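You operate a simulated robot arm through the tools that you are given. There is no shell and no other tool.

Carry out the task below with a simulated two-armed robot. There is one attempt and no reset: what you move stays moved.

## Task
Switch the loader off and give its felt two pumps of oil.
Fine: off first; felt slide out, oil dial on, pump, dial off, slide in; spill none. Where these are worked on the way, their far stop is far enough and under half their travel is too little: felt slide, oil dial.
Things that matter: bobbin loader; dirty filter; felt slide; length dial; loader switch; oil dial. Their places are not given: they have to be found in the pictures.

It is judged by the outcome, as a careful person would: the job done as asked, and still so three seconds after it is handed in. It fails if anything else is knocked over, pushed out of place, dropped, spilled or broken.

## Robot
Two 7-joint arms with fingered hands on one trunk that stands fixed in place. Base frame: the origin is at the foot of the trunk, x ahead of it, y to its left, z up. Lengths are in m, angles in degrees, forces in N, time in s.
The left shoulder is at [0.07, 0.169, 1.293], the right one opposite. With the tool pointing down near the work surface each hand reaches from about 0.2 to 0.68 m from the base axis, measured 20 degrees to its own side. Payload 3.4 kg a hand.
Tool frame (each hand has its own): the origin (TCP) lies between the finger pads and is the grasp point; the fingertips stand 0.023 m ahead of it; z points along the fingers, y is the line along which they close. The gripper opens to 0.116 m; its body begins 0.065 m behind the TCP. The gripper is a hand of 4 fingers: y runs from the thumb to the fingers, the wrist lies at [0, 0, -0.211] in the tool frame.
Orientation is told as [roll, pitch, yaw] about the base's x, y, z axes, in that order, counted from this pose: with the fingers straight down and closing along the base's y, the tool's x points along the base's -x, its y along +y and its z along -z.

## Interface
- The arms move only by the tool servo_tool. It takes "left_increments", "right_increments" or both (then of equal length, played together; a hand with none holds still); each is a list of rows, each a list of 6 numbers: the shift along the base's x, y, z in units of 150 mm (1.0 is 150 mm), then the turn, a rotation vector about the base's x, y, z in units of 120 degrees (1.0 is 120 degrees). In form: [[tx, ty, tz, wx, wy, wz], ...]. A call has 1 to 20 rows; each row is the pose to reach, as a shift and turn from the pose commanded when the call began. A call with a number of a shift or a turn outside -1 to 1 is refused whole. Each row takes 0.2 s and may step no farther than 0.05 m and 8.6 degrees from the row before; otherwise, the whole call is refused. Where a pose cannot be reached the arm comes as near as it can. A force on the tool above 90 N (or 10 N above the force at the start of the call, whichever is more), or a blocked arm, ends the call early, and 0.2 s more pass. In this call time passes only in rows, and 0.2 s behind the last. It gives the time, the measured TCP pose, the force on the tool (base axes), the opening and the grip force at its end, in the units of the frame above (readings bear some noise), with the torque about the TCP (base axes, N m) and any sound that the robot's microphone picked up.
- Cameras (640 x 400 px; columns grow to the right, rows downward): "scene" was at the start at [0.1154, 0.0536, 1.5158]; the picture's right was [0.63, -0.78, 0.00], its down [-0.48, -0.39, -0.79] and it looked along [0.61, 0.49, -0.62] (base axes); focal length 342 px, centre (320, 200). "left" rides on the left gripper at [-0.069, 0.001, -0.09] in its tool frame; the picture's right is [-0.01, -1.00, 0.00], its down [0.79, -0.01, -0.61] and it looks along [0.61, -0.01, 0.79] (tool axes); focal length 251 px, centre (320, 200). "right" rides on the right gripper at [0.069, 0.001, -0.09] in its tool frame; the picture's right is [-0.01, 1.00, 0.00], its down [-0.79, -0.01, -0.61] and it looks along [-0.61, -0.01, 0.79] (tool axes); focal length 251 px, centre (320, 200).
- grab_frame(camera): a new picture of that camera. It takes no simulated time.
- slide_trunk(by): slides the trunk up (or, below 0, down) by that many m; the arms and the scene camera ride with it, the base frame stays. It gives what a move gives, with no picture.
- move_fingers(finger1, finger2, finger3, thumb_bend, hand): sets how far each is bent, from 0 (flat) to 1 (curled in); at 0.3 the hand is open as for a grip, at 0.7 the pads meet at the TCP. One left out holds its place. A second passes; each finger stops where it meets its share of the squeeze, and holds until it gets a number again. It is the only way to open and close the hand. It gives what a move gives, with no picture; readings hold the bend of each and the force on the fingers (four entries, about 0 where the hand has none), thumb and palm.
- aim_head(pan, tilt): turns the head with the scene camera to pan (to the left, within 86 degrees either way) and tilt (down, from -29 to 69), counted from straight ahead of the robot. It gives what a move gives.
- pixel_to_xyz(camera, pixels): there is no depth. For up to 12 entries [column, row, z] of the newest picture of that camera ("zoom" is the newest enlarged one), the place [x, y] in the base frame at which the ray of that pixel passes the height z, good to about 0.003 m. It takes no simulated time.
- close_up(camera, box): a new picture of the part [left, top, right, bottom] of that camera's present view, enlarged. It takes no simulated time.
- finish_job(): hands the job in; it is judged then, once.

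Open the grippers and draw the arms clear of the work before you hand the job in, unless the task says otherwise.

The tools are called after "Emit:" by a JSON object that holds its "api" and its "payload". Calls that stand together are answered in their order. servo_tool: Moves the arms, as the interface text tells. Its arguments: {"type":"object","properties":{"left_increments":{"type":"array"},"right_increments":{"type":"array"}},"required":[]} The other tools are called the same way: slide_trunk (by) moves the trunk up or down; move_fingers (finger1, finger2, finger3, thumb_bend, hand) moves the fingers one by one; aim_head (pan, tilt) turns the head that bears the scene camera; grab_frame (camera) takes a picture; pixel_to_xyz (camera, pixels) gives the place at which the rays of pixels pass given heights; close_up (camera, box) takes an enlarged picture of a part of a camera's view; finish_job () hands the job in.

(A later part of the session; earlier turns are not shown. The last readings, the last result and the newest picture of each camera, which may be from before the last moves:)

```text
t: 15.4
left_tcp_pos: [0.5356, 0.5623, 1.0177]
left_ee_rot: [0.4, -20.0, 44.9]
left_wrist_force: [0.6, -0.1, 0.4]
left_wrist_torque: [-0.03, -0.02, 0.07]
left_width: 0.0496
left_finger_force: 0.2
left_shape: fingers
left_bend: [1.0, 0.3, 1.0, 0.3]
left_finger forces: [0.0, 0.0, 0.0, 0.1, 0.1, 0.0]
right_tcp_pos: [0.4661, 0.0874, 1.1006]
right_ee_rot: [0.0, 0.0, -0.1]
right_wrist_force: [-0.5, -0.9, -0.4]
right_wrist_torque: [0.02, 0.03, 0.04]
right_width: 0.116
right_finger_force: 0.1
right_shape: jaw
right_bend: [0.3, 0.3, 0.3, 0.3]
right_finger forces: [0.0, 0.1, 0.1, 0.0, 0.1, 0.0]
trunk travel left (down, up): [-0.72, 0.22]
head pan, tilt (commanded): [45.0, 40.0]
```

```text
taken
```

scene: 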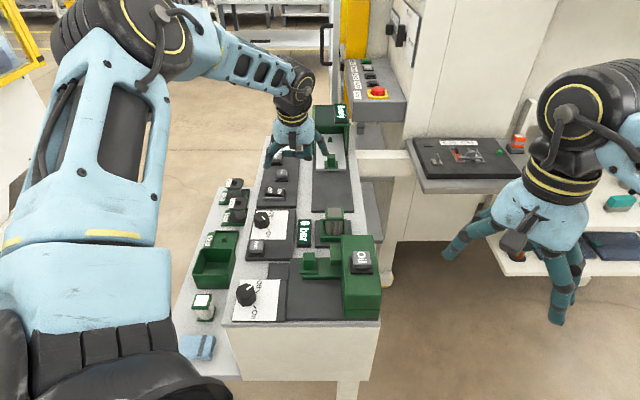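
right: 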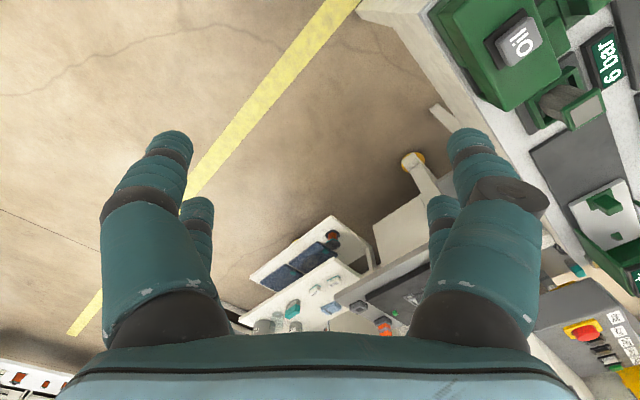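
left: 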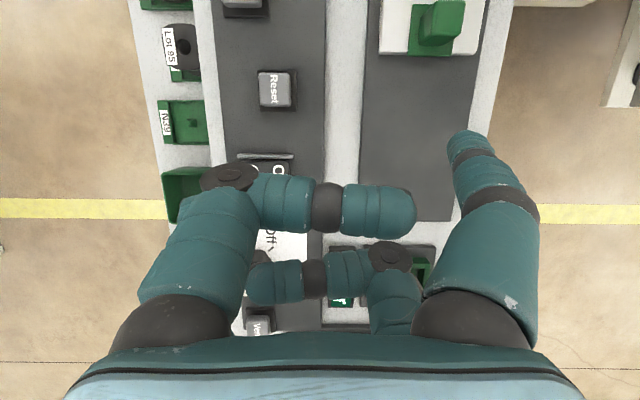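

Trunk is lower, TCP at z=1.018; contact was at TCP z≈0.9556. I descend to just above contact and then press ~12 mm more in small steps.

Emit:
{"api": "servo_tool", "payload": {"left_increments": [[-0.013, -0.009, -0.15, 0, 0, 0], [-0.013, -0.009, -0.3, 0, 0, 0], [-0.013, -0.009, -0.38, 0, 0, 0], [-0.013, -0.009, -0.42, 0, 0, 0], [-0.013, -0.009, -0.44, 0, 0, 0], [-0.013, -0.009, -0.46, 0, 0, 0], [-0.013, -0.009, -0.48, 0, 0, 0]]}}

Emit:
{"api": "close_up", "payload": {"camera": "scene", "box": [235, 160, 315, 210]}}

```text
t: 17.0
left_tcp_pos: [0.5345, 0.5581, 0.9479]
left_ee_rot: [0.5, -20.3, 44.8]
left_wrist_force: [5.8, 1.4, 15.4]
left_wrist_torque: [0.61, 0.72, -0.29]
left_width: 0.0498
left_finger_force: 6.2
left_shape: fingers
left_bend: [1.0, 0.29, 1.0, 0.3]
left_finger forces: [0.0, 14.0, 0.1, 0.0, 0.0, 0.0]
right_tcp_pos: [0.4645, 0.0843, 1.1022]
right_ee_rot: [0.2, 0.0, 0.1]
right_wrist_force: [0.3, -0.3, 0.8]
right_wrist_torque: [-0.02, 0.01, 0.02]
right_width: 0.1159
right_finger_force: 0.0
right_shape: jaw
right_bend: [0.3, 0.3, 0.3, 0.3]
right_finger forces: [0.0, 0.1, 0.0, 0.0, 0.1, 0.1]
trunk travel left (down, up): [-0.72, 0.22]
head pan, tilt (commanded): [45.0, 40.0]
```

```text
8.00 times, centred on (275, 185) of scene
```

zoom: 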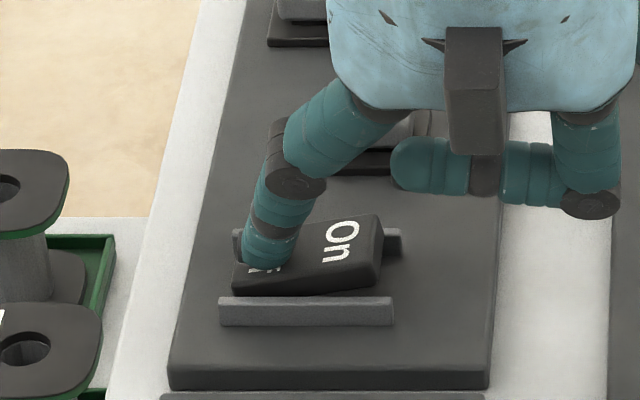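

The rocker has tipped: On is now the raised side, with 14 N on finger2. I lift off and verify.

Emit:
{"api": "servo_tool", "payload": {"left_increments": [[0, 0, 0.1, 0, 0, 0], [0, 0, 0.3, 0, 0, 0], [0, 0, 0.6, 0, 0, 0], [0, 0, 0.9, 0, 0, 0]]}}

Emit:
{"api": "close_up", "payload": {"camera": "scene", "box": [235, 130, 365, 210]}}

```text
t: 18.0
left_tcp_pos: [0.5319, 0.5584, 1.0803]
left_ee_rot: [0.5, -20.0, 45.0]
left_wrist_force: [-0.4, 0.3, -0.5]
left_wrist_torque: [-0.01, 0.0, -0.03]
left_width: 0.0494
left_finger_force: 0.0
left_shape: fingers
left_bend: [1.0, 0.3, 1.0, 0.3]
left_finger forces: [0.0, 0.0, 0.0, 0.0, 0.0, 0.1]
right_tcp_pos: [0.4649, 0.0876, 1.1019]
right_ee_rot: [0.0, 0.0, 0.1]
right_wrist_force: [-0.1, 0.2, 0.3]
right_wrist_torque: [0.01, -0.04, 0.04]
right_width: 0.1157
right_finger_force: 0.1
right_shape: jaw
right_bend: [0.3, 0.3, 0.3, 0.3]
right_finger forces: [0.0, 0.0, 0.0, 0.0, 0.0, 0.0]
trunk travel left (down, up): [-0.72, 0.22]
head pan, tilt (commanded): [45.0, 40.0]
```

```text
4.92 times, centred on (300, 170) of scene
```

zoom: 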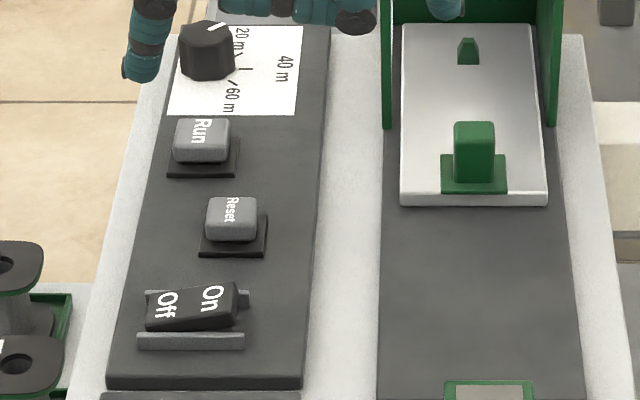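

The loader switch now reads Off pressed, On raised. Next I inspect the oil unit's slide and spout again from the new camera height, plus the display.

Emit:
{"api": "close_up", "payload": {"camera": "scene", "box": [285, 225, 395, 325]}}

Emit:
{"api": "close_up", "payload": {"camera": "scene", "box": [225, 240, 345, 330]}}

Emit:
{"api": "close_up", "payload": {"camera": "scene", "box": [305, 90, 365, 180]}}

```text
4.00 times, centred on (340, 275) of scene
```

zoom: 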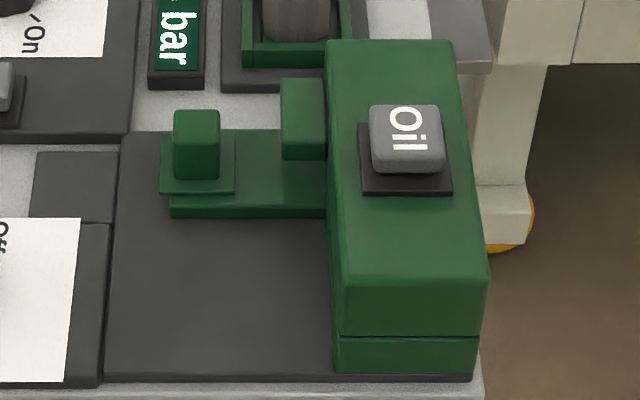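

```text
4.44 times, centred on (285, 285) of scene
```

zoom: 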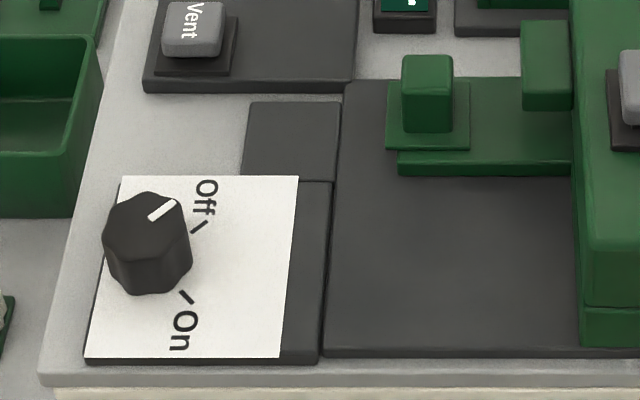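

```text
4.44 times, centred on (335, 135) of scene
```

zoom: 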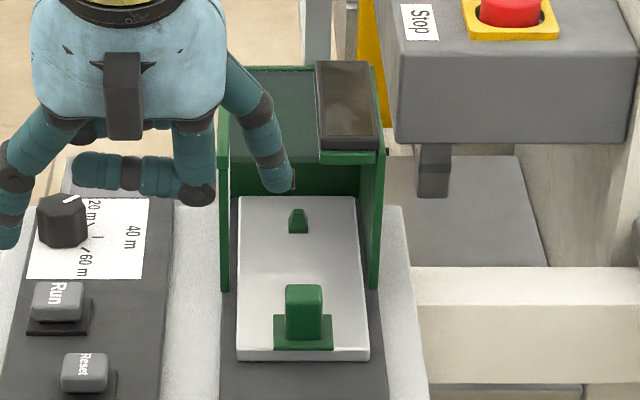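

The "Ready" display has gone dark, so the loader is off. Next is the felt slide: I raise the hand, take out the tilt, and reopen the fingers.

Emit:
{"api": "servo_tool", "payload": {"left_increments": [[-0.08, -0.1, 0.13, -0.0402, 0.0383, 0], [-0.16, -0.2, 0.26, -0.0805, 0.0767, 0], [-0.25, -0.3, 0.4, -0.1207, 0.115, 0]]}}

Emit:
{"api": "move_fingers", "payload": {"hand": "left", "finger1": 0.3, "finger2": 0.3, "finger3": 0.3, "thumb_bend": 0.3}}

Emit:
{"api": "servo_tool", "payload": {"left_increments": [[-0.05, -0.077, 0, 0, 0, -0.0625], [-0.1, -0.153, 0, 0, 0, -0.125], [-0.15, -0.23, 0, 0, 0, -0.1875], [-0.2, -0.307, 0, 0, 0, -0.25], [-0.25, -0.383, 0, 0, 0, -0.3125], [-0.3, -0.46, 0, 0, 0, -0.375], [-0.35, -0.537, 0, 0, 0, -0.4375], [-0.4, -0.613, 0, 0, 0, -0.5], [-0.45, -0.69, 0, 0, 0, -0.5625], [-0.5, -0.767, 0, 0, 0, -0.625], [-0.55, -0.843, 0, 0, 0, -0.6875], [-0.6, -0.92, 0, 0, 0, -0.75]]}}

Emit:
{"api": "grab_frame", "payload": {"camera": "left"}}

Emit:
{"api": "grab_frame", "payload": {"camera": "scene"}}

```text
t: 18.8
left_tcp_pos: [0.4966, 0.5134, 1.138]
left_ee_rot: [0.0, 0.1, 44.9]
left_wrist_force: [0.0, 0.4, -1.0]
left_wrist_torque: [-0.01, -0.03, -0.01]
left_width: 0.0496
left_finger_force: 0.1
left_shape: fingers
left_bend: [1.0, 0.3, 1.0, 0.3]
left_finger forces: [0.1, 0.0, 0.0, 0.0, 0.0, 0.0]
right_tcp_pos: [0.4648, 0.086, 1.1013]
right_ee_rot: [0.0, 0.1, 0.0]
right_wrist_force: [-0.3, 0.0, -0.2]
right_wrist_torque: [0.01, -0.01, 0.02]
right_width: 0.1159
right_finger_force: 0.0
right_shape: jaw
right_bend: [0.3, 0.3, 0.3, 0.3]
right_finger forces: [0.0, 0.0, 0.0, 0.0, 0.0, 0.0]
trunk travel left (down, up): [-0.72, 0.22]
head pan, tilt (commanded): [45.0, 40.0]
```

```text
t: 19.8
left_tcp_pos: [0.4961, 0.5135, 1.1375]
left_ee_rot: [0.0, 0.1, 44.9]
left_wrist_force: [-0.1, 0.1, 1.4]
left_wrist_torque: [0.01, -0.03, -0.03]
left_width: 0.1166
left_finger_force: 0.0
left_shape: fingers
left_bend: [0.3, 0.3, 0.3, 0.3]
left_finger forces: [0.0, 0.1, 0.0, 0.0, 0.0, 0.1]
right_tcp_pos: [0.4651, 0.0861, 1.1007]
right_ee_rot: [0.0, 0.1, 0.0]
right_wrist_force: [-0.2, 0.8, -0.4]
right_wrist_torque: [-0.02, 0.02, 0.01]
right_width: 0.116
right_finger_force: 0.0
right_shape: jaw
right_bend: [0.3, 0.3, 0.3, 0.3]
right_finger forces: [0.0, 0.0, 0.1, 0.0, 0.1, 0.1]
trunk travel left (down, up): [-0.72, 0.22]
head pan, tilt (commanded): [45.0, 40.0]
```

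```text
t: 22.4
left_tcp_pos: [0.4074, 0.3775, 1.1402]
left_ee_rot: [0.1, 0.0, -45.2]
left_wrist_force: [0.5, 0.0, 0.8]
left_wrist_torque: [0.01, -0.02, -0.03]
left_width: 0.1167
left_finger_force: 0.1
left_shape: fingers
left_bend: [0.3, 0.3, 0.3, 0.3]
left_finger forces: [0.0, 0.0, 0.1, 0.0, 0.0, 0.0]
right_tcp_pos: [0.4644, 0.0863, 1.1013]
right_ee_rot: [0.0, 0.0, 0.0]
right_wrist_force: [0.5, 0.6, 0.5]
right_wrist_torque: [0.01, 0.0, 0.02]
right_width: 0.116
right_finger_force: 0.0
right_shape: jaw
right_bend: [0.3, 0.3, 0.3, 0.3]
right_finger forces: [0.0, 0.1, 0.0, 0.0, 0.0, 0.0]
trunk travel left (down, up): [-0.72, 0.22]
head pan, tilt (commanded): [45.0, 40.0]
```

```text
taken
```

left: 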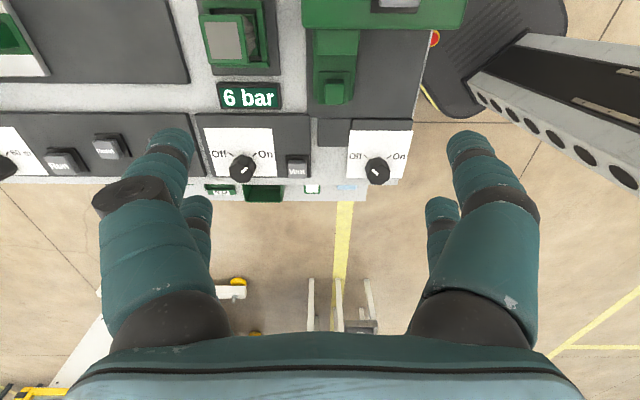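

```text
taken
```

scene: 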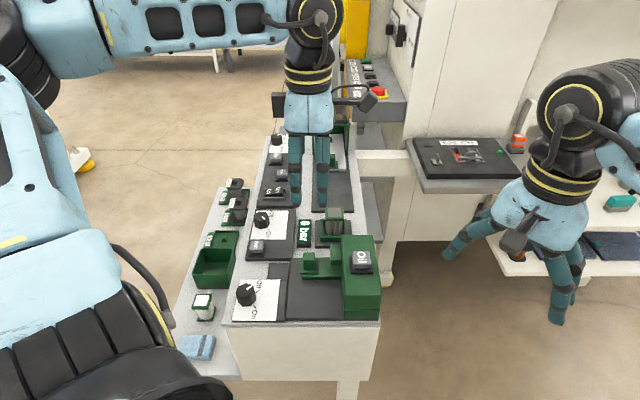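

From this yaw (−45°) the wrist camera sees the slide, knob at left-image (335,90). Close-ups in both views to triangulate the knob, tray and spout.

Emit:
{"api": "close_up", "payload": {"camera": "left", "box": [285, 0, 445, 120]}}

Emit:
{"api": "close_up", "payload": {"camera": "scene", "box": [275, 230, 387, 300]}}

```text
3.33 times, centred on (365, 60) of left
```

zoom: 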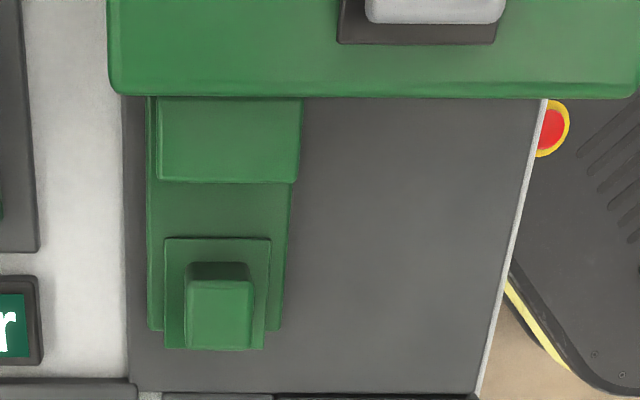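

```text
5.71 times, centred on (331, 265) of scene
```

zoom: 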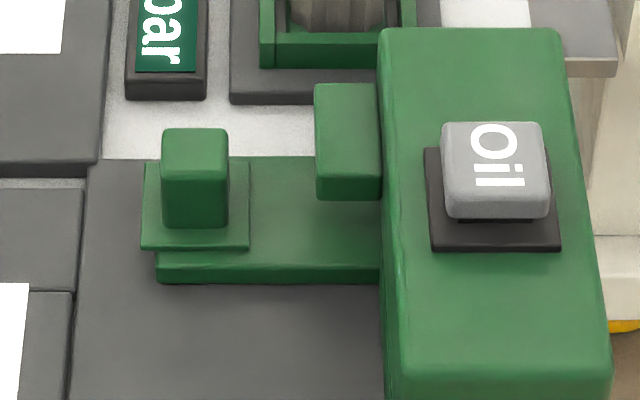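

Knob measures ~21 mm square; gap to the spout ~28 mm. I intersect the knob-top, tray and block rays from both cameras.

Emit:
{"api": "pixel_to_xyz", "payload": {"camera": "left", "pixels": [[335, 94.2, 0.95], [335, 94.2, 0.93], [313.5, 98.8, 0.92], [313.5, 98.8, 0.9], [353, 98.8, 0.92], [353, 98.8, 0.9], [316.6, 54.6, 0.96], [316.6, 54.6, 0.94]]}}

Emit:
{"api": "pixel_to_xyz", "payload": {"camera": "scene", "pixels": [[309.1, 256.8, 0.95], [309.1, 256.8, 0.93], [302.4, 274.9, 0.92], [302.4, 274.9, 0.9], [360, 261, 0.99], [360, 261, 0.97], [331.5, 244.5, 0.96], [331.5, 244.5, 0.94]]}}

```text
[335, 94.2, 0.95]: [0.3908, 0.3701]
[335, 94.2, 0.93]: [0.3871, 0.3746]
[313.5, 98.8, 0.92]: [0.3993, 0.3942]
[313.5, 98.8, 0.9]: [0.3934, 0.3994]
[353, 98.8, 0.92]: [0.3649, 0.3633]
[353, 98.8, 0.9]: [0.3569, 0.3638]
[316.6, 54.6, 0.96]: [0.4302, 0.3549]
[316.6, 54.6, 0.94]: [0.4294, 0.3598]
```

```text
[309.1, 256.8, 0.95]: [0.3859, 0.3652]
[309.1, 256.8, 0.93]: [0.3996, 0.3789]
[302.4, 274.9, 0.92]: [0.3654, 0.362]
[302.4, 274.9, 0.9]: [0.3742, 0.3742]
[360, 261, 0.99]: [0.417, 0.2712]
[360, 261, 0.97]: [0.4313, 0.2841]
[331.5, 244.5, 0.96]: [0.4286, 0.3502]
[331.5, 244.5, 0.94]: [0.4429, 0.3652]
```

Knob centre ≈(0.389,0.372), top z≈0.944, tray top ≈0.92, spout face 40 mm right of knob centre. Plan: finger pairs (at tool x≈±22 mm) will straddle the knob left and right. I pre-bend fingers to 0.5 and come down over the knob to TCP z≈1.01.

Emit:
{"api": "move_fingers", "payload": {"hand": "left", "finger1": 0.5, "finger2": 0.5, "finger3": 0.5, "thumb_bend": 0.5}}

Emit:
{"api": "servo_tool", "payload": {"left_increments": [[-0.06, -0.019, -0.2, 0, 0, 0.003], [-0.12, -0.038, -0.45, 0, 0, 0.006], [-0.12, -0.038, -0.7, 0, 0, 0.01], [-0.12, -0.038, -0.87, 0, 0, 0.01]]}}

Emit:
{"api": "grab_frame", "payload": {"camera": "left"}}

Emit:
{"api": "close_up", "payload": {"camera": "scene", "box": [245, 195, 405, 315]}}

```text
t: 23.4
left_tcp_pos: [0.4062, 0.377, 1.1399]
left_ee_rot: [0.0, 0.0, -45.0]
left_wrist_force: [0.1, -0.1, -0.4]
left_wrist_torque: [0.01, 0.0, 0.03]
left_width: 0.0591
left_finger_force: 0.1
left_shape: fingers
left_bend: [0.5, 0.5, 0.5, 0.5]
left_finger forces: [0.0, 0.0, 0.0, 0.0, 0.1, 0.0]
right_tcp_pos: [0.4649, 0.0866, 1.1015]
right_ee_rot: [-0.1, 0.1, -0.1]
right_wrist_force: [-0.5, 0.1, 0.4]
right_wrist_torque: [0.03, 0.01, -0.01]
right_width: 0.116
right_finger_force: 0.0
right_shape: jaw
right_bend: [0.3, 0.3, 0.3, 0.3]
right_finger forces: [0.0, 0.0, 0.0, 0.0, 0.0, 0.1]
trunk travel left (down, up): [-0.72, 0.22]
head pan, tilt (commanded): [45.0, 40.0]
```

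```text
t: 24.4
left_tcp_pos: [0.3895, 0.3706, 1.0099]
left_ee_rot: [0.0, 0.0, -43.8]
left_wrist_force: [-0.6, 0.5, -0.2]
left_wrist_torque: [-0.04, 0.02, -0.02]
left_width: 0.0586
left_finger_force: 0.2
left_shape: fingers
left_bend: [0.5, 0.5, 0.5, 0.5]
left_finger forces: [0.0, 0.0, 0.0, 0.1, 0.0, 0.1]
right_tcp_pos: [0.4646, 0.0867, 1.1015]
right_ee_rot: [0.0, 0.1, 0.0]
right_wrist_force: [-0.2, -0.5, 0.5]
right_wrist_torque: [0.02, 0.02, 0.01]
right_width: 0.1163
right_finger_force: 0.1
right_shape: jaw
right_bend: [0.3, 0.3, 0.3, 0.3]
right_finger forces: [0.0, 0.1, 0.1, 0.0, 0.0, 0.0]
trunk travel left (down, up): [-0.72, 0.22]
head pan, tilt (commanded): [45.0, 40.0]
```

```text
taken
```

left: 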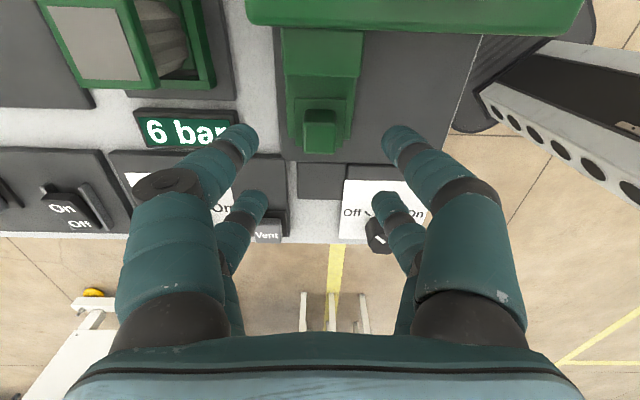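

```text
3.33 times, centred on (325, 255) of scene
```

zoom: 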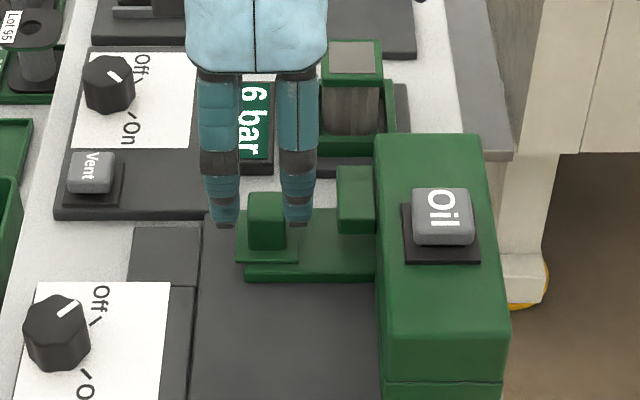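

The finger pairs straddle the knob symmetrically in the views (scene zoom 223/300 about the knob at 267). I descend to TCP z≈0.957 so the tips stay above the tray (0.92).

Emit:
{"api": "servo_tool", "payload": {"left_increments": [[0, 0, -0.1, 0, 0, 0], [0, 0, -0.2, 0, 0, 0], [0, 0, -0.28, 0, 0, 0], [0, 0, -0.353, 0, 0, 0]]}}

Emit:
{"api": "grab_frame", "payload": {"camera": "left"}}

Emit:
{"api": "close_up", "payload": {"camera": "scene", "box": [265, 215, 377, 285]}}

```text
t: 25.4
left_tcp_pos: [0.3892, 0.3718, 0.9559]
left_ee_rot: [0.1, 0.0, -43.8]
left_wrist_force: [0.0, -0.2, 0.0]
left_wrist_torque: [0.07, 0.02, 0.0]
left_width: 0.0588
left_finger_force: 0.0
left_shape: fingers
left_bend: [0.5, 0.5, 0.5, 0.5]
left_finger forces: [0.0, 0.0, 0.0, 0.1, 0.0, 0.1]
right_tcp_pos: [0.4646, 0.0869, 1.1012]
right_ee_rot: [0.0, 0.1, 0.0]
right_wrist_force: [-0.4, -0.6, -0.3]
right_wrist_torque: [0.0, 0.01, 0.01]
right_width: 0.116
right_finger_force: 0.1
right_shape: jaw
right_bend: [0.3, 0.3, 0.3, 0.3]
right_finger forces: [0.0, 0.0, 0.0, 0.0, 0.1, 0.1]
trunk travel left (down, up): [-0.72, 0.22]
head pan, tilt (commanded): [45.0, 40.0]
```

```text
taken
```

left: 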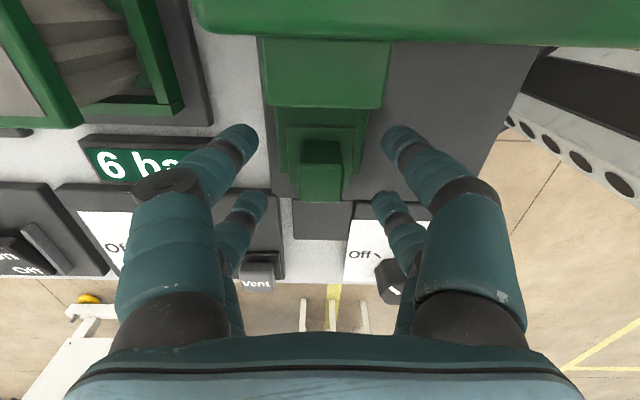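

```text
5.71 times, centred on (321, 250) of scene
```

zoom: 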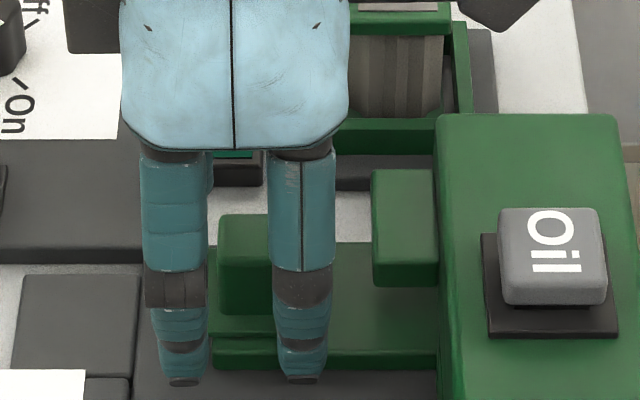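

Force is nil. Before closing I need to check whether finger1/thumb (tips at left row ≈138) would clear the knob's right face; I zoom in on the wrist view.

Emit:
{"api": "close_up", "payload": {"camera": "left", "box": [220, 90, 420, 215]}}

Emit:
{"api": "close_up", "payload": {"camera": "scene", "box": [281, 235, 345, 275]}}

```text
3.20 times, centred on (320, 152) of left
```

zoom: 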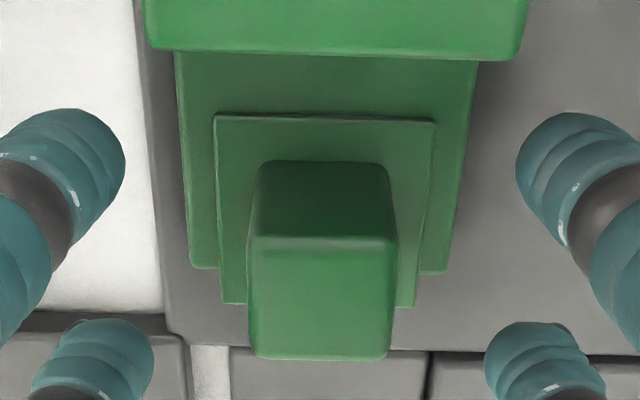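

```text
10.00 times, centred on (313, 255) of scene
```

zoom: 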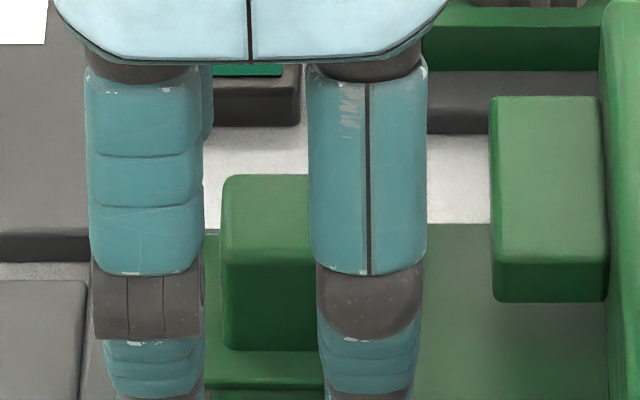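

The knob is centred under the TCP (top right edge at row 164.5 as predicted), so the fingers will close beside it. I lower 5 mm more and close the fingers to 0.68.

Emit:
{"api": "servo_tool", "payload": {"left_increments": [[0, 0, -0.02, 0, 0, 0], [0, 0, -0.033, 0, 0, 0]]}}

Emit:
{"api": "move_fingers", "payload": {"hand": "left", "finger1": 0.68, "finger2": 0.68, "finger3": 0.68, "thumb_bend": 0.68}}

Emit:
{"api": "close_up", "payload": {"camera": "left", "box": [220, 90, 420, 215]}}

Emit:
{"api": "close_up", "payload": {"camera": "scene", "box": [265, 215, 377, 285]}}

```text
t: 26.0
left_tcp_pos: [0.3881, 0.371, 0.951]
left_ee_rot: [0.0, 0.0, -43.8]
left_wrist_force: [-0.6, -0.2, -0.2]
left_wrist_torque: [-0.02, 0.0, -0.01]
left_width: 0.0588
left_finger_force: 0.1
left_shape: fingers
left_bend: [0.5, 0.5, 0.5, 0.5]
left_finger forces: [0.1, 0.1, 0.0, 0.0, 0.1, 0.1]
right_tcp_pos: [0.4651, 0.0862, 1.1023]
right_ee_rot: [0.0, 0.1, -0.1]
right_wrist_force: [0.4, 0.1, -0.4]
right_wrist_torque: [0.0, 0.0, 0.02]
right_width: 0.116
right_finger_force: 0.1
right_shape: jaw
right_bend: [0.3, 0.3, 0.3, 0.3]
right_finger forces: [0.0, 0.0, 0.0, 0.0, 0.0, 0.0]
trunk travel left (down, up): [-0.72, 0.22]
head pan, tilt (commanded): [45.0, 40.0]
```

```text
t: 27.0
left_tcp_pos: [0.388, 0.3715, 0.9526]
left_ee_rot: [0.0, 0.0, -43.9]
left_wrist_force: [0.7, -1.2, -1.5]
left_wrist_torque: [0.0, 0.01, -0.02]
left_width: 0.0153
left_finger_force: 2.4
left_shape: fingers
left_bend: [0.64, 0.68, 0.68, 0.66]
left_finger forces: [1.8, 0.0, 0.0, 0.1, 2.3, 0.0]
right_tcp_pos: [0.4655, 0.0863, 1.1021]
right_ee_rot: [0.0, 0.1, 0.0]
right_wrist_force: [-1.1, 0.1, -1.2]
right_wrist_torque: [-0.03, -0.03, 0.0]
right_width: 0.1157
right_finger_force: 0.1
right_shape: jaw
right_bend: [0.3, 0.3, 0.3, 0.3]
right_finger forces: [0.0, 0.0, 0.0, 0.0, 0.1, 0.0]
trunk travel left (down, up): [-0.72, 0.22]
head pan, tilt (commanded): [45.0, 40.0]
```

```text
3.20 times, centred on (320, 152) of left
```

zoom: 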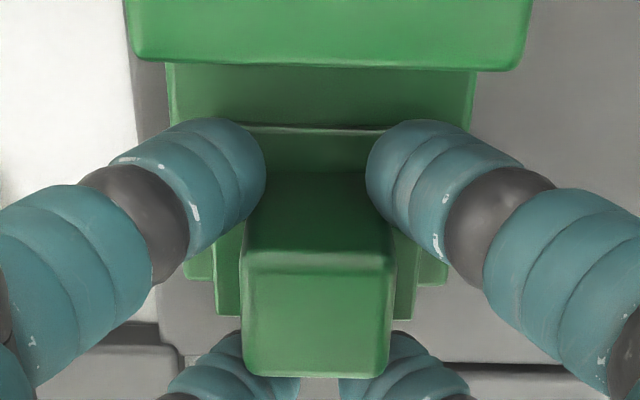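

```text
5.71 times, centred on (321, 250) of scene
```

zoom: 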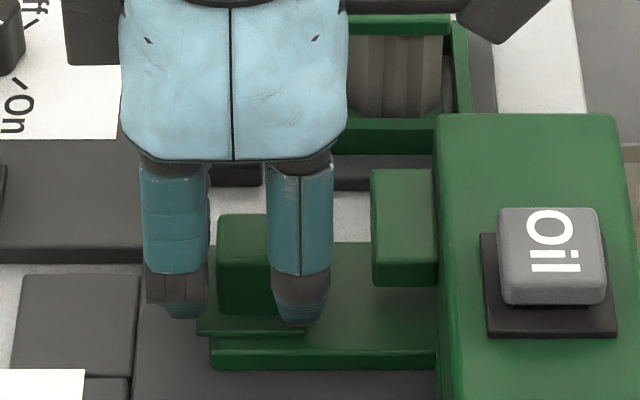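

Finger1 and thumb rest lightly (≈2 N) against the knob's right corners, so the knob is hooked. I pull along −b (−0.722, 0.692) by 30 mm and read the force.

Emit:
{"api": "servo_tool", "payload": {"left_increments": [[-0.024, 0.023, 0, 0, 0, 0], [-0.048, 0.046, 0, 0, 0, 0], [-0.072, 0.069, 0, 0, 0, 0], [-0.096, 0.092, 0, 0, 0, 0], [-0.12, 0.115, 0, 0, 0, 0], [-0.144, 0.138, 0, 0, 0, 0]]}}

Emit:
{"api": "close_up", "payload": {"camera": "scene", "box": [245, 215, 377, 300]}}

Emit:
{"api": "grab_frame", "payload": {"camera": "left"}}

```text
t: 28.4
left_tcp_pos: [0.3668, 0.3913, 0.9511]
left_ee_rot: [0.0, 0.0, -43.8]
left_wrist_force: [1.1, -0.5, 0.3]
left_wrist_torque: [-0.04, -0.02, -0.04]
left_width: 0.0083
left_finger_force: 0.8
left_shape: fingers
left_bend: [0.67, 0.68, 0.68, 0.68]
left_finger forces: [1.0, 0.1, 0.0, 0.0, 0.1, 0.0]
right_tcp_pos: [0.4657, 0.0863, 1.102]
right_ee_rot: [-0.1, 0.1, 0.0]
right_wrist_force: [-0.9, 0.3, 0.6]
right_wrist_torque: [0.01, -0.01, -0.03]
right_width: 0.1158
right_finger_force: 0.1
right_shape: jaw
right_bend: [0.3, 0.3, 0.3, 0.3]
right_finger forces: [0.1, 0.1, 0.0, 0.1, 0.0, 0.1]
trunk travel left (down, up): [-0.72, 0.22]
head pan, tilt (commanded): [45.0, 40.0]
```

```text
4.71 times, centred on (311, 258) of scene
```

zoom: 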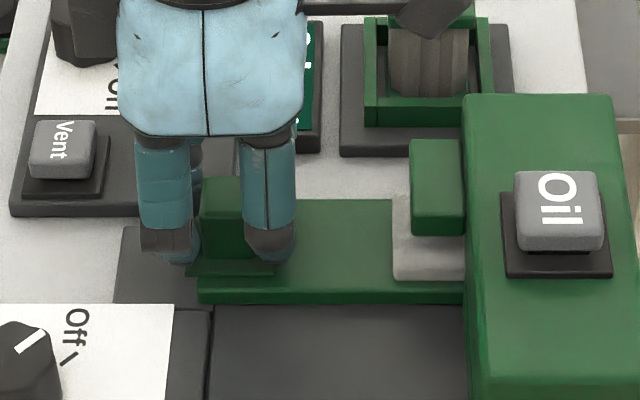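

```text
taken
```

left: 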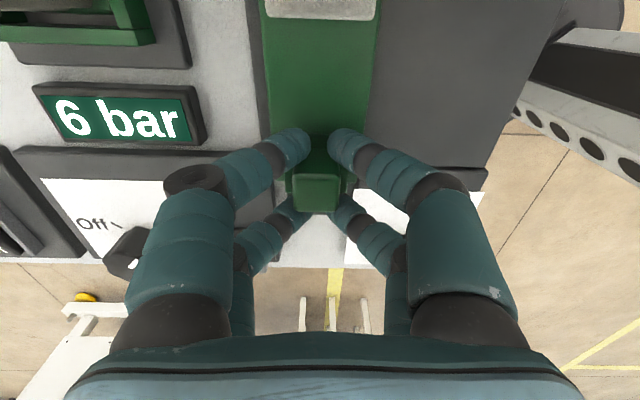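

The slide follows with ~1 N; the grey felt is appearing under the spout (scene zoom (430,250)). I keep pulling in small steps toward the far stop.

Emit:
{"api": "servo_tool", "payload": {"left_increments": [[-0.024, 0.023, 0, 0, 0, 0], [-0.048, 0.046, 0, 0, 0, 0], [-0.072, 0.069, 0, 0, 0, 0], [-0.096, 0.092, 0, 0, 0, 0]]}}

Emit:
{"api": "close_up", "payload": {"camera": "scene", "box": [245, 215, 377, 300]}}

```text
t: 29.4
left_tcp_pos: [0.3529, 0.4057, 0.9513]
left_ee_rot: [0.0, 0.0, -43.8]
left_wrist_force: [1.0, -0.7, 0.8]
left_wrist_torque: [-0.03, 0.02, -0.03]
left_width: 0.0076
left_finger_force: 0.4
left_shape: fingers
left_bend: [0.67, 0.68, 0.68, 0.68]
left_finger forces: [1.0, 0.0, 0.2, 0.0, 0.2, 0.0]
right_tcp_pos: [0.4656, 0.0862, 1.1025]
right_ee_rot: [0.0, 0.1, -0.1]
right_wrist_force: [-0.1, 0.3, -0.3]
right_wrist_torque: [-0.02, 0.0, -0.01]
right_width: 0.1161
right_finger_force: 0.0
right_shape: jaw
right_bend: [0.3, 0.3, 0.3, 0.3]
right_finger forces: [0.1, 0.0, 0.1, 0.0, 0.0, 0.0]
trunk travel left (down, up): [-0.72, 0.22]
head pan, tilt (commanded): [45.0, 40.0]
```

```text
4.71 times, centred on (311, 258) of scene
```

zoom: 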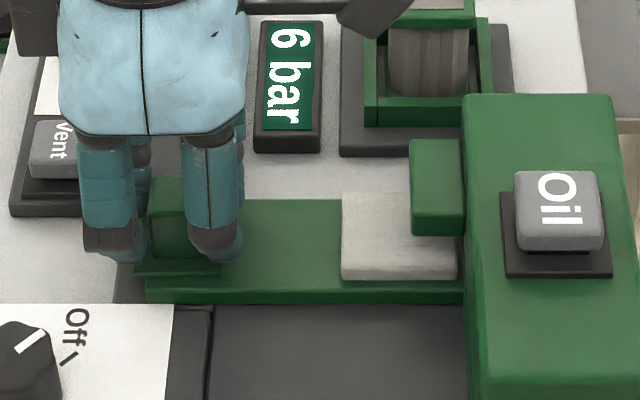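

The felt pad is fully out under the spout after ~50 mm with only ~1 N, no stop yet. I continue in 2 mm steps up to 12 mm looking for the stop.

Emit:
{"api": "servo_tool", "payload": {"left_increments": [[-0.0096, 0.0092, 0, 0, 0, 0], [-0.0193, 0.0185, 0, 0, 0, 0], [-0.0289, 0.0277, 0, 0, 0, 0], [-0.0385, 0.0369, 0, 0, 0, 0], [-0.0481, 0.0461, 0, 0, 0, 0], [-0.0578, 0.0554, 0, 0, 0, 0]]}}

Emit:
{"api": "close_up", "payload": {"camera": "scene", "box": [245, 215, 377, 300]}}

```text
t: 30.8
left_tcp_pos: [0.3452, 0.4138, 0.9523]
left_ee_rot: [0.0, 0.1, -43.8]
left_wrist_force: [6.2, -4.4, 0.9]
left_wrist_torque: [-0.07, -0.09, -0.07]
left_width: 0.0073
left_finger_force: 3.7
left_shape: fingers
left_bend: [0.68, 0.68, 0.68, 0.68]
left_finger forces: [5.6, 0.0, 0.0, 0.1, 1.8, 0.0]
right_tcp_pos: [0.4671, 0.0859, 1.1009]
right_ee_rot: [0.1, 0.1, 0.0]
right_wrist_force: [-0.5, -0.5, 0.6]
right_wrist_torque: [-0.03, -0.01, 0.05]
right_width: 0.116
right_finger_force: 0.1
right_shape: jaw
right_bend: [0.3, 0.3, 0.3, 0.3]
right_finger forces: [0.1, 0.1, 0.0, 0.1, 0.0, 0.0]
trunk travel left (down, up): [-0.72, 0.22]
head pan, tilt (commanded): [45.0, 40.0]
```

```text
4.71 times, centred on (311, 258) of scene
```

zoom: 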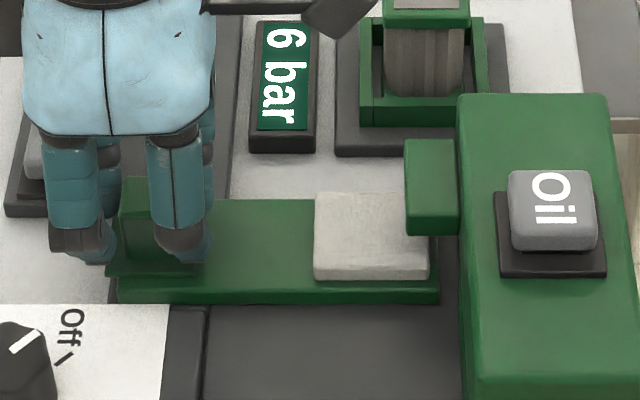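

Force rose to ~7.6 N: the slide seems at its far stop (tray end now visible at zoom (437,290)). I take a full picture to check that nothing else has shifted.

Emit:
{"api": "grab_frame", "payload": {"camera": "scene"}}

Emit:
{"api": "close_up", "payload": {"camera": "scene", "box": [275, 230, 387, 300]}}

```text
taken
```

scene: 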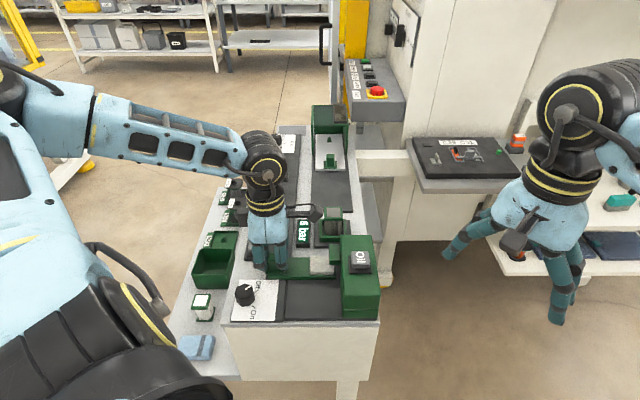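

```text
5.71 times, centred on (331, 265) of scene
```

zoom: 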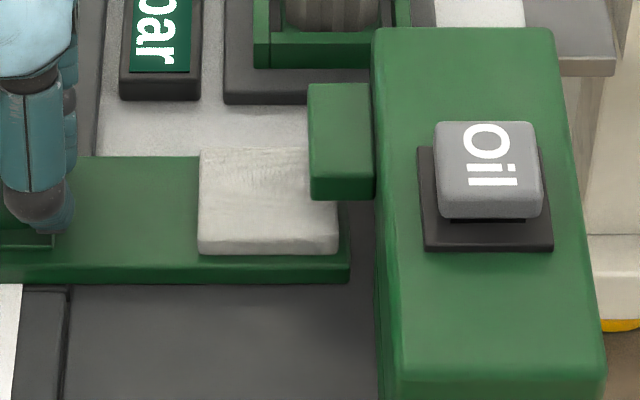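

Everything in the zoom sits ~1 px left of before. I relax the pull by 3 mm and compare again to see whether it is only sway under load.

Emit:
{"api": "servo_tool", "payload": {"left_increments": [[0.0072, -0.0069, 0, 0, 0, 0], [0.0144, -0.0138, 0, 0, 0, 0]]}}

Emit:
{"api": "close_up", "payload": {"camera": "scene", "box": [275, 230, 387, 300]}}

Emit:
{"api": "close_up", "payload": {"camera": "scene", "box": [345, 60, 545, 200]}}

```text
t: 31.4
left_tcp_pos: [0.3469, 0.4127, 0.9515]
left_ee_rot: [0.1, 0.1, -43.8]
left_wrist_force: [1.6, -1.3, -0.3]
left_wrist_torque: [-0.05, 0.0, -0.01]
left_width: 0.0072
left_finger_force: 1.1
left_shape: fingers
left_bend: [0.68, 0.68, 0.68, 0.68]
left_finger forces: [1.4, 0.0, 0.1, 0.1, 0.4, 0.0]
right_tcp_pos: [0.4654, 0.0857, 1.1013]
right_ee_rot: [0.0, 0.0, -0.1]
right_wrist_force: [0.3, -0.9, -0.7]
right_wrist_torque: [0.02, 0.01, 0.0]
right_width: 0.1159
right_finger_force: 0.1
right_shape: jaw
right_bend: [0.3, 0.3, 0.3, 0.3]
right_finger forces: [0.1, 0.1, 0.0, 0.1, 0.0, 0.0]
trunk travel left (down, up): [-0.72, 0.22]
head pan, tilt (commanded): [45.0, 40.0]
```

```text
5.71 times, centred on (331, 265) of scene
```

zoom: 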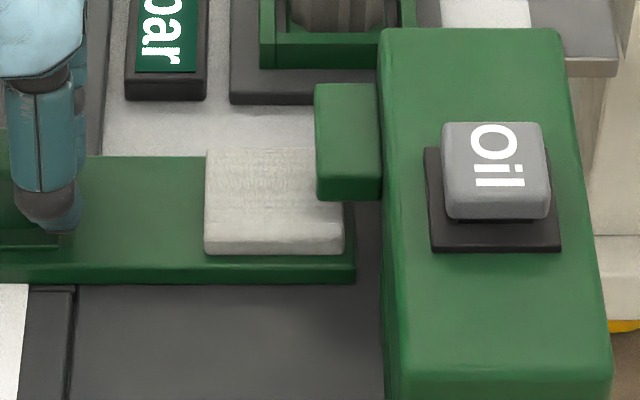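

```text
2.86 times, centred on (445, 130) of scene
```

zoom: 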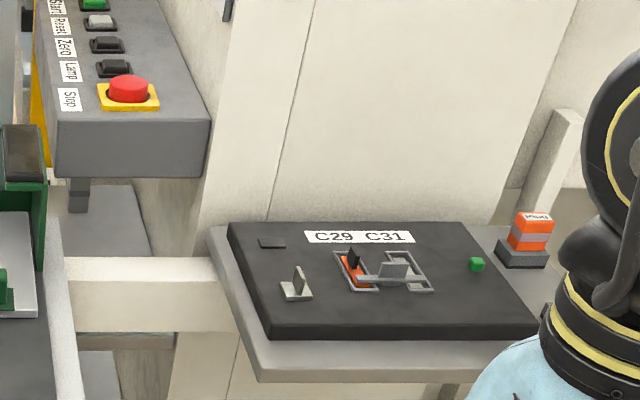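

After relaxing, the picture is back where it was, so it was only sway; the slide is at its far stop with the felt out. I back off 2.5 mm to free the fingers from the knob, then lift straight up.

Emit:
{"api": "servo_tool", "payload": {"left_increments": [[0.006, -0.0058, 0, 0, 0, 0], [0.012, -0.0115, 0, 0, 0, 0]]}}

Emit:
{"api": "servo_tool", "payload": {"left_increments": [[0, 0, 0.05, 0, 0, 0], [0, 0, 0.15, 0, 0, 0], [0, 0, 0.3, 0, 0, 0], [0, 0, 0.5, 0, 0, 0]]}}

Emit:
{"api": "close_up", "payload": {"camera": "scene", "box": [225, 220, 385, 330]}}

Emit:
{"api": "grab_frame", "payload": {"camera": "left"}}

```text
t: 32.0
left_tcp_pos: [0.3472, 0.4112, 0.9502]
left_ee_rot: [0.0, 0.0, -43.8]
left_wrist_force: [-2.0, 1.6, 0.2]
left_wrist_torque: [0.02, 0.02, -0.02]
left_width: 0.0068
left_finger_force: 1.3
left_shape: fingers
left_bend: [0.68, 0.68, 0.68, 0.68]
left_finger forces: [0.1, 0.9, 0.9, 0.1, 0.0, 0.1]
right_tcp_pos: [0.4648, 0.087, 1.1018]
right_ee_rot: [0.0, 0.0, 0.0]
right_wrist_force: [-0.3, 0.2, -0.1]
right_wrist_torque: [0.02, 0.0, 0.01]
right_width: 0.1158
right_finger_force: 0.0
right_shape: jaw
right_bend: [0.3, 0.3, 0.3, 0.3]
right_finger forces: [0.0, 0.0, 0.0, 0.0, 0.0, 0.0]
trunk travel left (down, up): [-0.72, 0.22]
head pan, tilt (commanded): [45.0, 40.0]
```

```text
t: 33.0
left_tcp_pos: [0.3482, 0.4098, 1.0259]
left_ee_rot: [0.0, 0.0, -43.8]
left_wrist_force: [-0.3, 0.0, -0.2]
left_wrist_torque: [0.01, 0.0, -0.02]
left_width: 0.0068
left_finger_force: 0.1
left_shape: fingers
left_bend: [0.68, 0.68, 0.68, 0.68]
left_finger forces: [0.0, 0.1, 0.1, 0.0, 0.1, 0.0]
right_tcp_pos: [0.4645, 0.086, 1.1011]
right_ee_rot: [0.0, 0.0, 0.0]
right_wrist_force: [0.1, 0.6, -0.2]
right_wrist_torque: [0.0, -0.03, 0.02]
right_width: 0.1158
right_finger_force: 0.0
right_shape: jaw
right_bend: [0.3, 0.3, 0.3, 0.3]
right_finger forces: [0.0, 0.0, 0.0, 0.0, 0.0, 0.1]
trunk travel left (down, up): [-0.72, 0.22]
head pan, tilt (commanded): [45.0, 40.0]
```

```text
3.64 times, centred on (305, 275) of scene
```

zoom: 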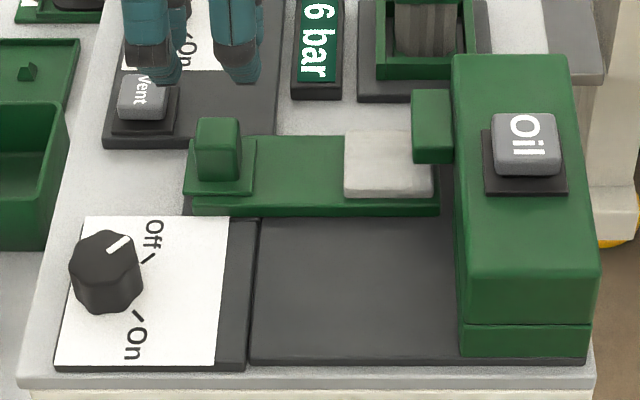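

```text
taken
```

left: 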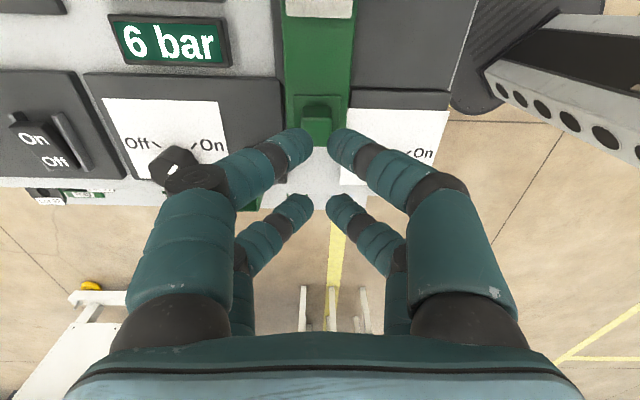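

Slide is out with the felt exposed. Now the oil dial at ≈(0.2745,0.406), top ≈0.935: I raise, move above it and yaw +95° (to ≈+51°) so the later clockwise turn keeps the fingers clear of the slide knob.

Emit:
{"api": "servo_tool", "payload": {"left_increments": [[-0.041, -0.002, 0.2, 0, 0, 0.066], [-0.082, -0.004, 0.433, 0, 0, 0.132], [-0.123, -0.006, 0.433, 0, 0, 0.198], [-0.163, -0.009, 0.433, 0, 0, 0.264], [-0.204, -0.011, 0.433, 0, 0, 0.33], [-0.245, -0.013, 0.433, 0, 0, 0.396], [-0.286, -0.016, 0.433, 0, 0, 0.462], [-0.327, -0.018, 0.433, 0, 0, 0.528], [-0.368, -0.02, 0.433, 0, 0, 0.594], [-0.408, -0.022, 0.433, 0, 0, 0.66], [-0.449, -0.025, 0.433, 0, 0, 0.726], [-0.49, -0.027, 0.433, 0, 0, 0.79]]}}

Emit:
{"api": "move_fingers", "payload": {"hand": "left", "finger1": 0.5, "finger2": 0.5, "finger3": 0.5, "thumb_bend": 0.5}}

Emit:
{"api": "grab_frame", "payload": {"camera": "left"}}

Emit:
{"api": "grab_frame", "payload": {"camera": "scene"}}

```text
t: 35.6
left_tcp_pos: [0.2738, 0.406, 1.0906]
left_ee_rot: [0.0, 0.0, 51.2]
left_wrist_force: [-0.5, 0.7, -0.1]
left_wrist_torque: [0.0, 0.02, 0.02]
left_width: 0.0069
left_finger_force: 0.2
left_shape: fingers
left_bend: [0.68, 0.68, 0.68, 0.68]
left_finger forces: [0.1, 0.0, 0.0, 0.1, 0.0, 0.0]
right_tcp_pos: [0.4641, 0.086, 1.1024]
right_ee_rot: [0.1, 0.0, 0.0]
right_wrist_force: [0.2, -0.3, 0.4]
right_wrist_torque: [-0.03, 0.01, 0.02]
right_width: 0.1159
right_finger_force: 0.0
right_shape: jaw
right_bend: [0.3, 0.3, 0.3, 0.3]
right_finger forces: [0.1, 0.0, 0.0, 0.1, 0.0, 0.0]
trunk travel left (down, up): [-0.72, 0.22]
head pan, tilt (commanded): [45.0, 40.0]
```

```text
t: 36.6
left_tcp_pos: [0.2741, 0.4073, 1.091]
left_ee_rot: [-0.1, 0.1, 50.9]
left_wrist_force: [0.0, -0.9, -0.1]
left_wrist_torque: [0.0, -0.02, 0.0]
left_width: 0.0575
left_finger_force: 0.1
left_shape: fingers
left_bend: [0.5, 0.5, 0.5, 0.5]
left_finger forces: [0.0, 0.0, 0.1, 0.1, 0.0, 0.0]
right_tcp_pos: [0.4663, 0.0865, 1.1022]
right_ee_rot: [0.0, 0.0, 0.0]
right_wrist_force: [-0.3, -0.6, 0.2]
right_wrist_torque: [-0.01, 0.0, -0.01]
right_width: 0.1158
right_finger_force: 0.0
right_shape: jaw
right_bend: [0.3, 0.3, 0.3, 0.3]
right_finger forces: [0.0, 0.0, 0.1, 0.0, 0.0, 0.1]
trunk travel left (down, up): [-0.72, 0.22]
head pan, tilt (commanded): [45.0, 40.0]
```

```text
taken
```

left: 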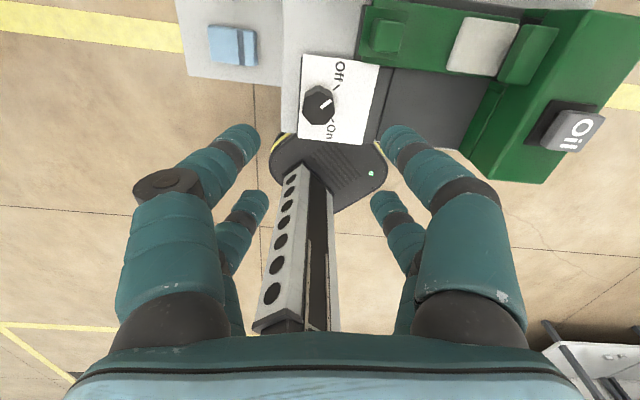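

```text
taken
```

scene: 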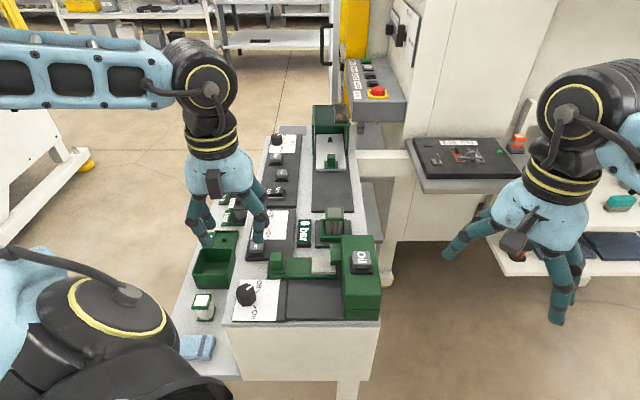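

The dial sits at left-image (320,104). I zoom in both cameras to fine-tune its centre and height.

Emit:
{"api": "close_up", "payload": {"camera": "left", "box": [280, 50, 400, 150]}}

Emit:
{"api": "close_up", "payload": {"camera": "scene", "box": [220, 265, 300, 325]}}

```text
4.00 times, centred on (340, 100) of left
```

zoom: 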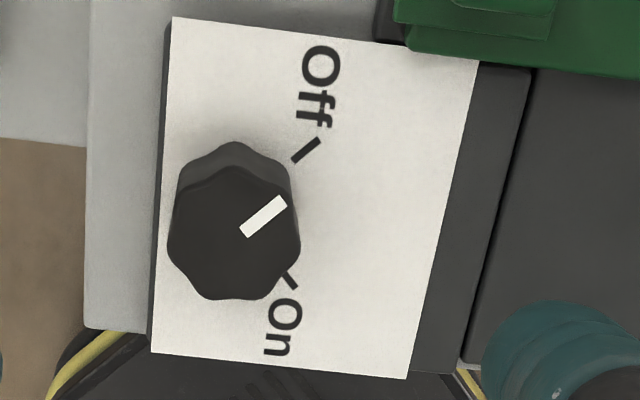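

```text
6.67 times, centred on (260, 295) of scene
```

zoom: 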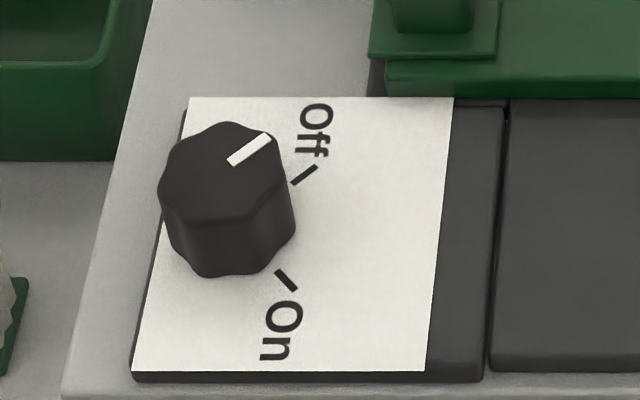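

I query the dial top centre (left (318.3,108.3), scene (245.3,290.5)) and base centre rays.

Emit:
{"api": "pixel_to_xyz", "payload": {"camera": "left", "pixels": [[318.25, 108.25, 0.94], [318.25, 108.25, 0.93], [318.25, 100.75, 0.907]]}}

Emit:
{"api": "pixel_to_xyz", "payload": {"camera": "scene", "pixels": [[245.3, 290.5, 0.94], [245.3, 290.5, 0.93], [238.5, 309, 0.907], [257, 309, 0.907]]}}

```text
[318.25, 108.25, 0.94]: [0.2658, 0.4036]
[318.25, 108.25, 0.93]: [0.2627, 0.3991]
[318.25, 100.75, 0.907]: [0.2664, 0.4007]
```

```text
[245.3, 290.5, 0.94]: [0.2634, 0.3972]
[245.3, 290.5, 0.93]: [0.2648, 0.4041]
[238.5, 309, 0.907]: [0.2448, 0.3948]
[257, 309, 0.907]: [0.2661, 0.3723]
```

Dial centre is at ≈(0.265,0.401), top z≈0.9345. I correct by (−9,−5.5) mm and descend to TCP z≈0.97, then check.

Emit:
{"api": "servo_tool", "payload": {"left_increments": [[-0.03, -0.018, -0.2, 0, 0, 0], [-0.06, -0.037, -0.4, 0, 0, 0], [-0.06, -0.037, -0.6, 0, 0, 0], [-0.06, -0.037, -0.8, 0, 0, 0]]}}

Emit:
{"api": "close_up", "payload": {"camera": "left", "box": [220, 90, 420, 215]}}

Emit:
{"api": "close_up", "payload": {"camera": "scene", "box": [190, 225, 310, 325]}}

```text
t: 37.6
left_tcp_pos: [0.2641, 0.4015, 0.9718]
left_ee_rot: [0.0, 0.1, 51.0]
left_wrist_force: [-0.2, -0.4, 1.2]
left_wrist_torque: [-0.01, -0.05, -0.01]
left_width: 0.0578
left_finger_force: 0.2
left_shape: fingers
left_bend: [0.5, 0.5, 0.5, 0.5]
left_finger forces: [0.1, 0.0, 0.0, 0.0, 0.0, 0.0]
right_tcp_pos: [0.466, 0.0872, 1.0997]
right_ee_rot: [0.0, 0.1, 0.1]
right_wrist_force: [0.2, 0.9, 0.6]
right_wrist_torque: [-0.03, -0.01, 0.0]
right_width: 0.1159
right_finger_force: 0.1
right_shape: jaw
right_bend: [0.3, 0.3, 0.3, 0.3]
right_finger forces: [0.1, 0.0, 0.0, 0.0, 0.1, 0.0]
trunk travel left (down, up): [-0.72, 0.22]
head pan, tilt (commanded): [45.0, 40.0]
```

```text
3.20 times, centred on (320, 152) of left
```

zoom: 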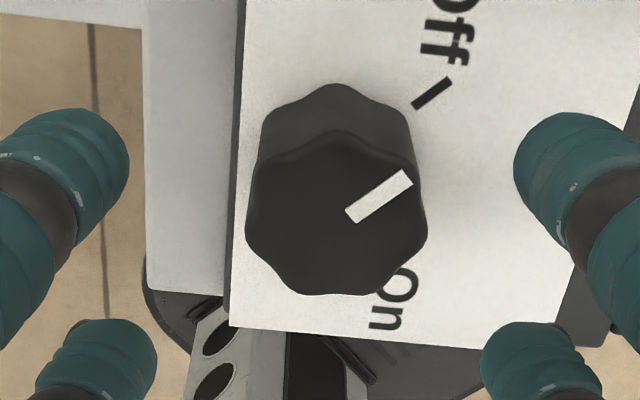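

```text
4.00 times, centred on (250, 275) of scene
```

zoom: 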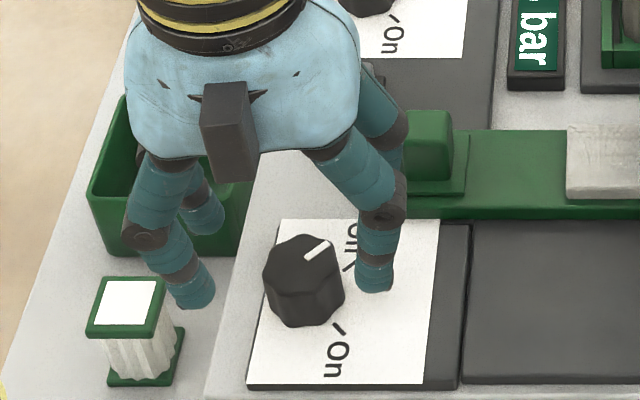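

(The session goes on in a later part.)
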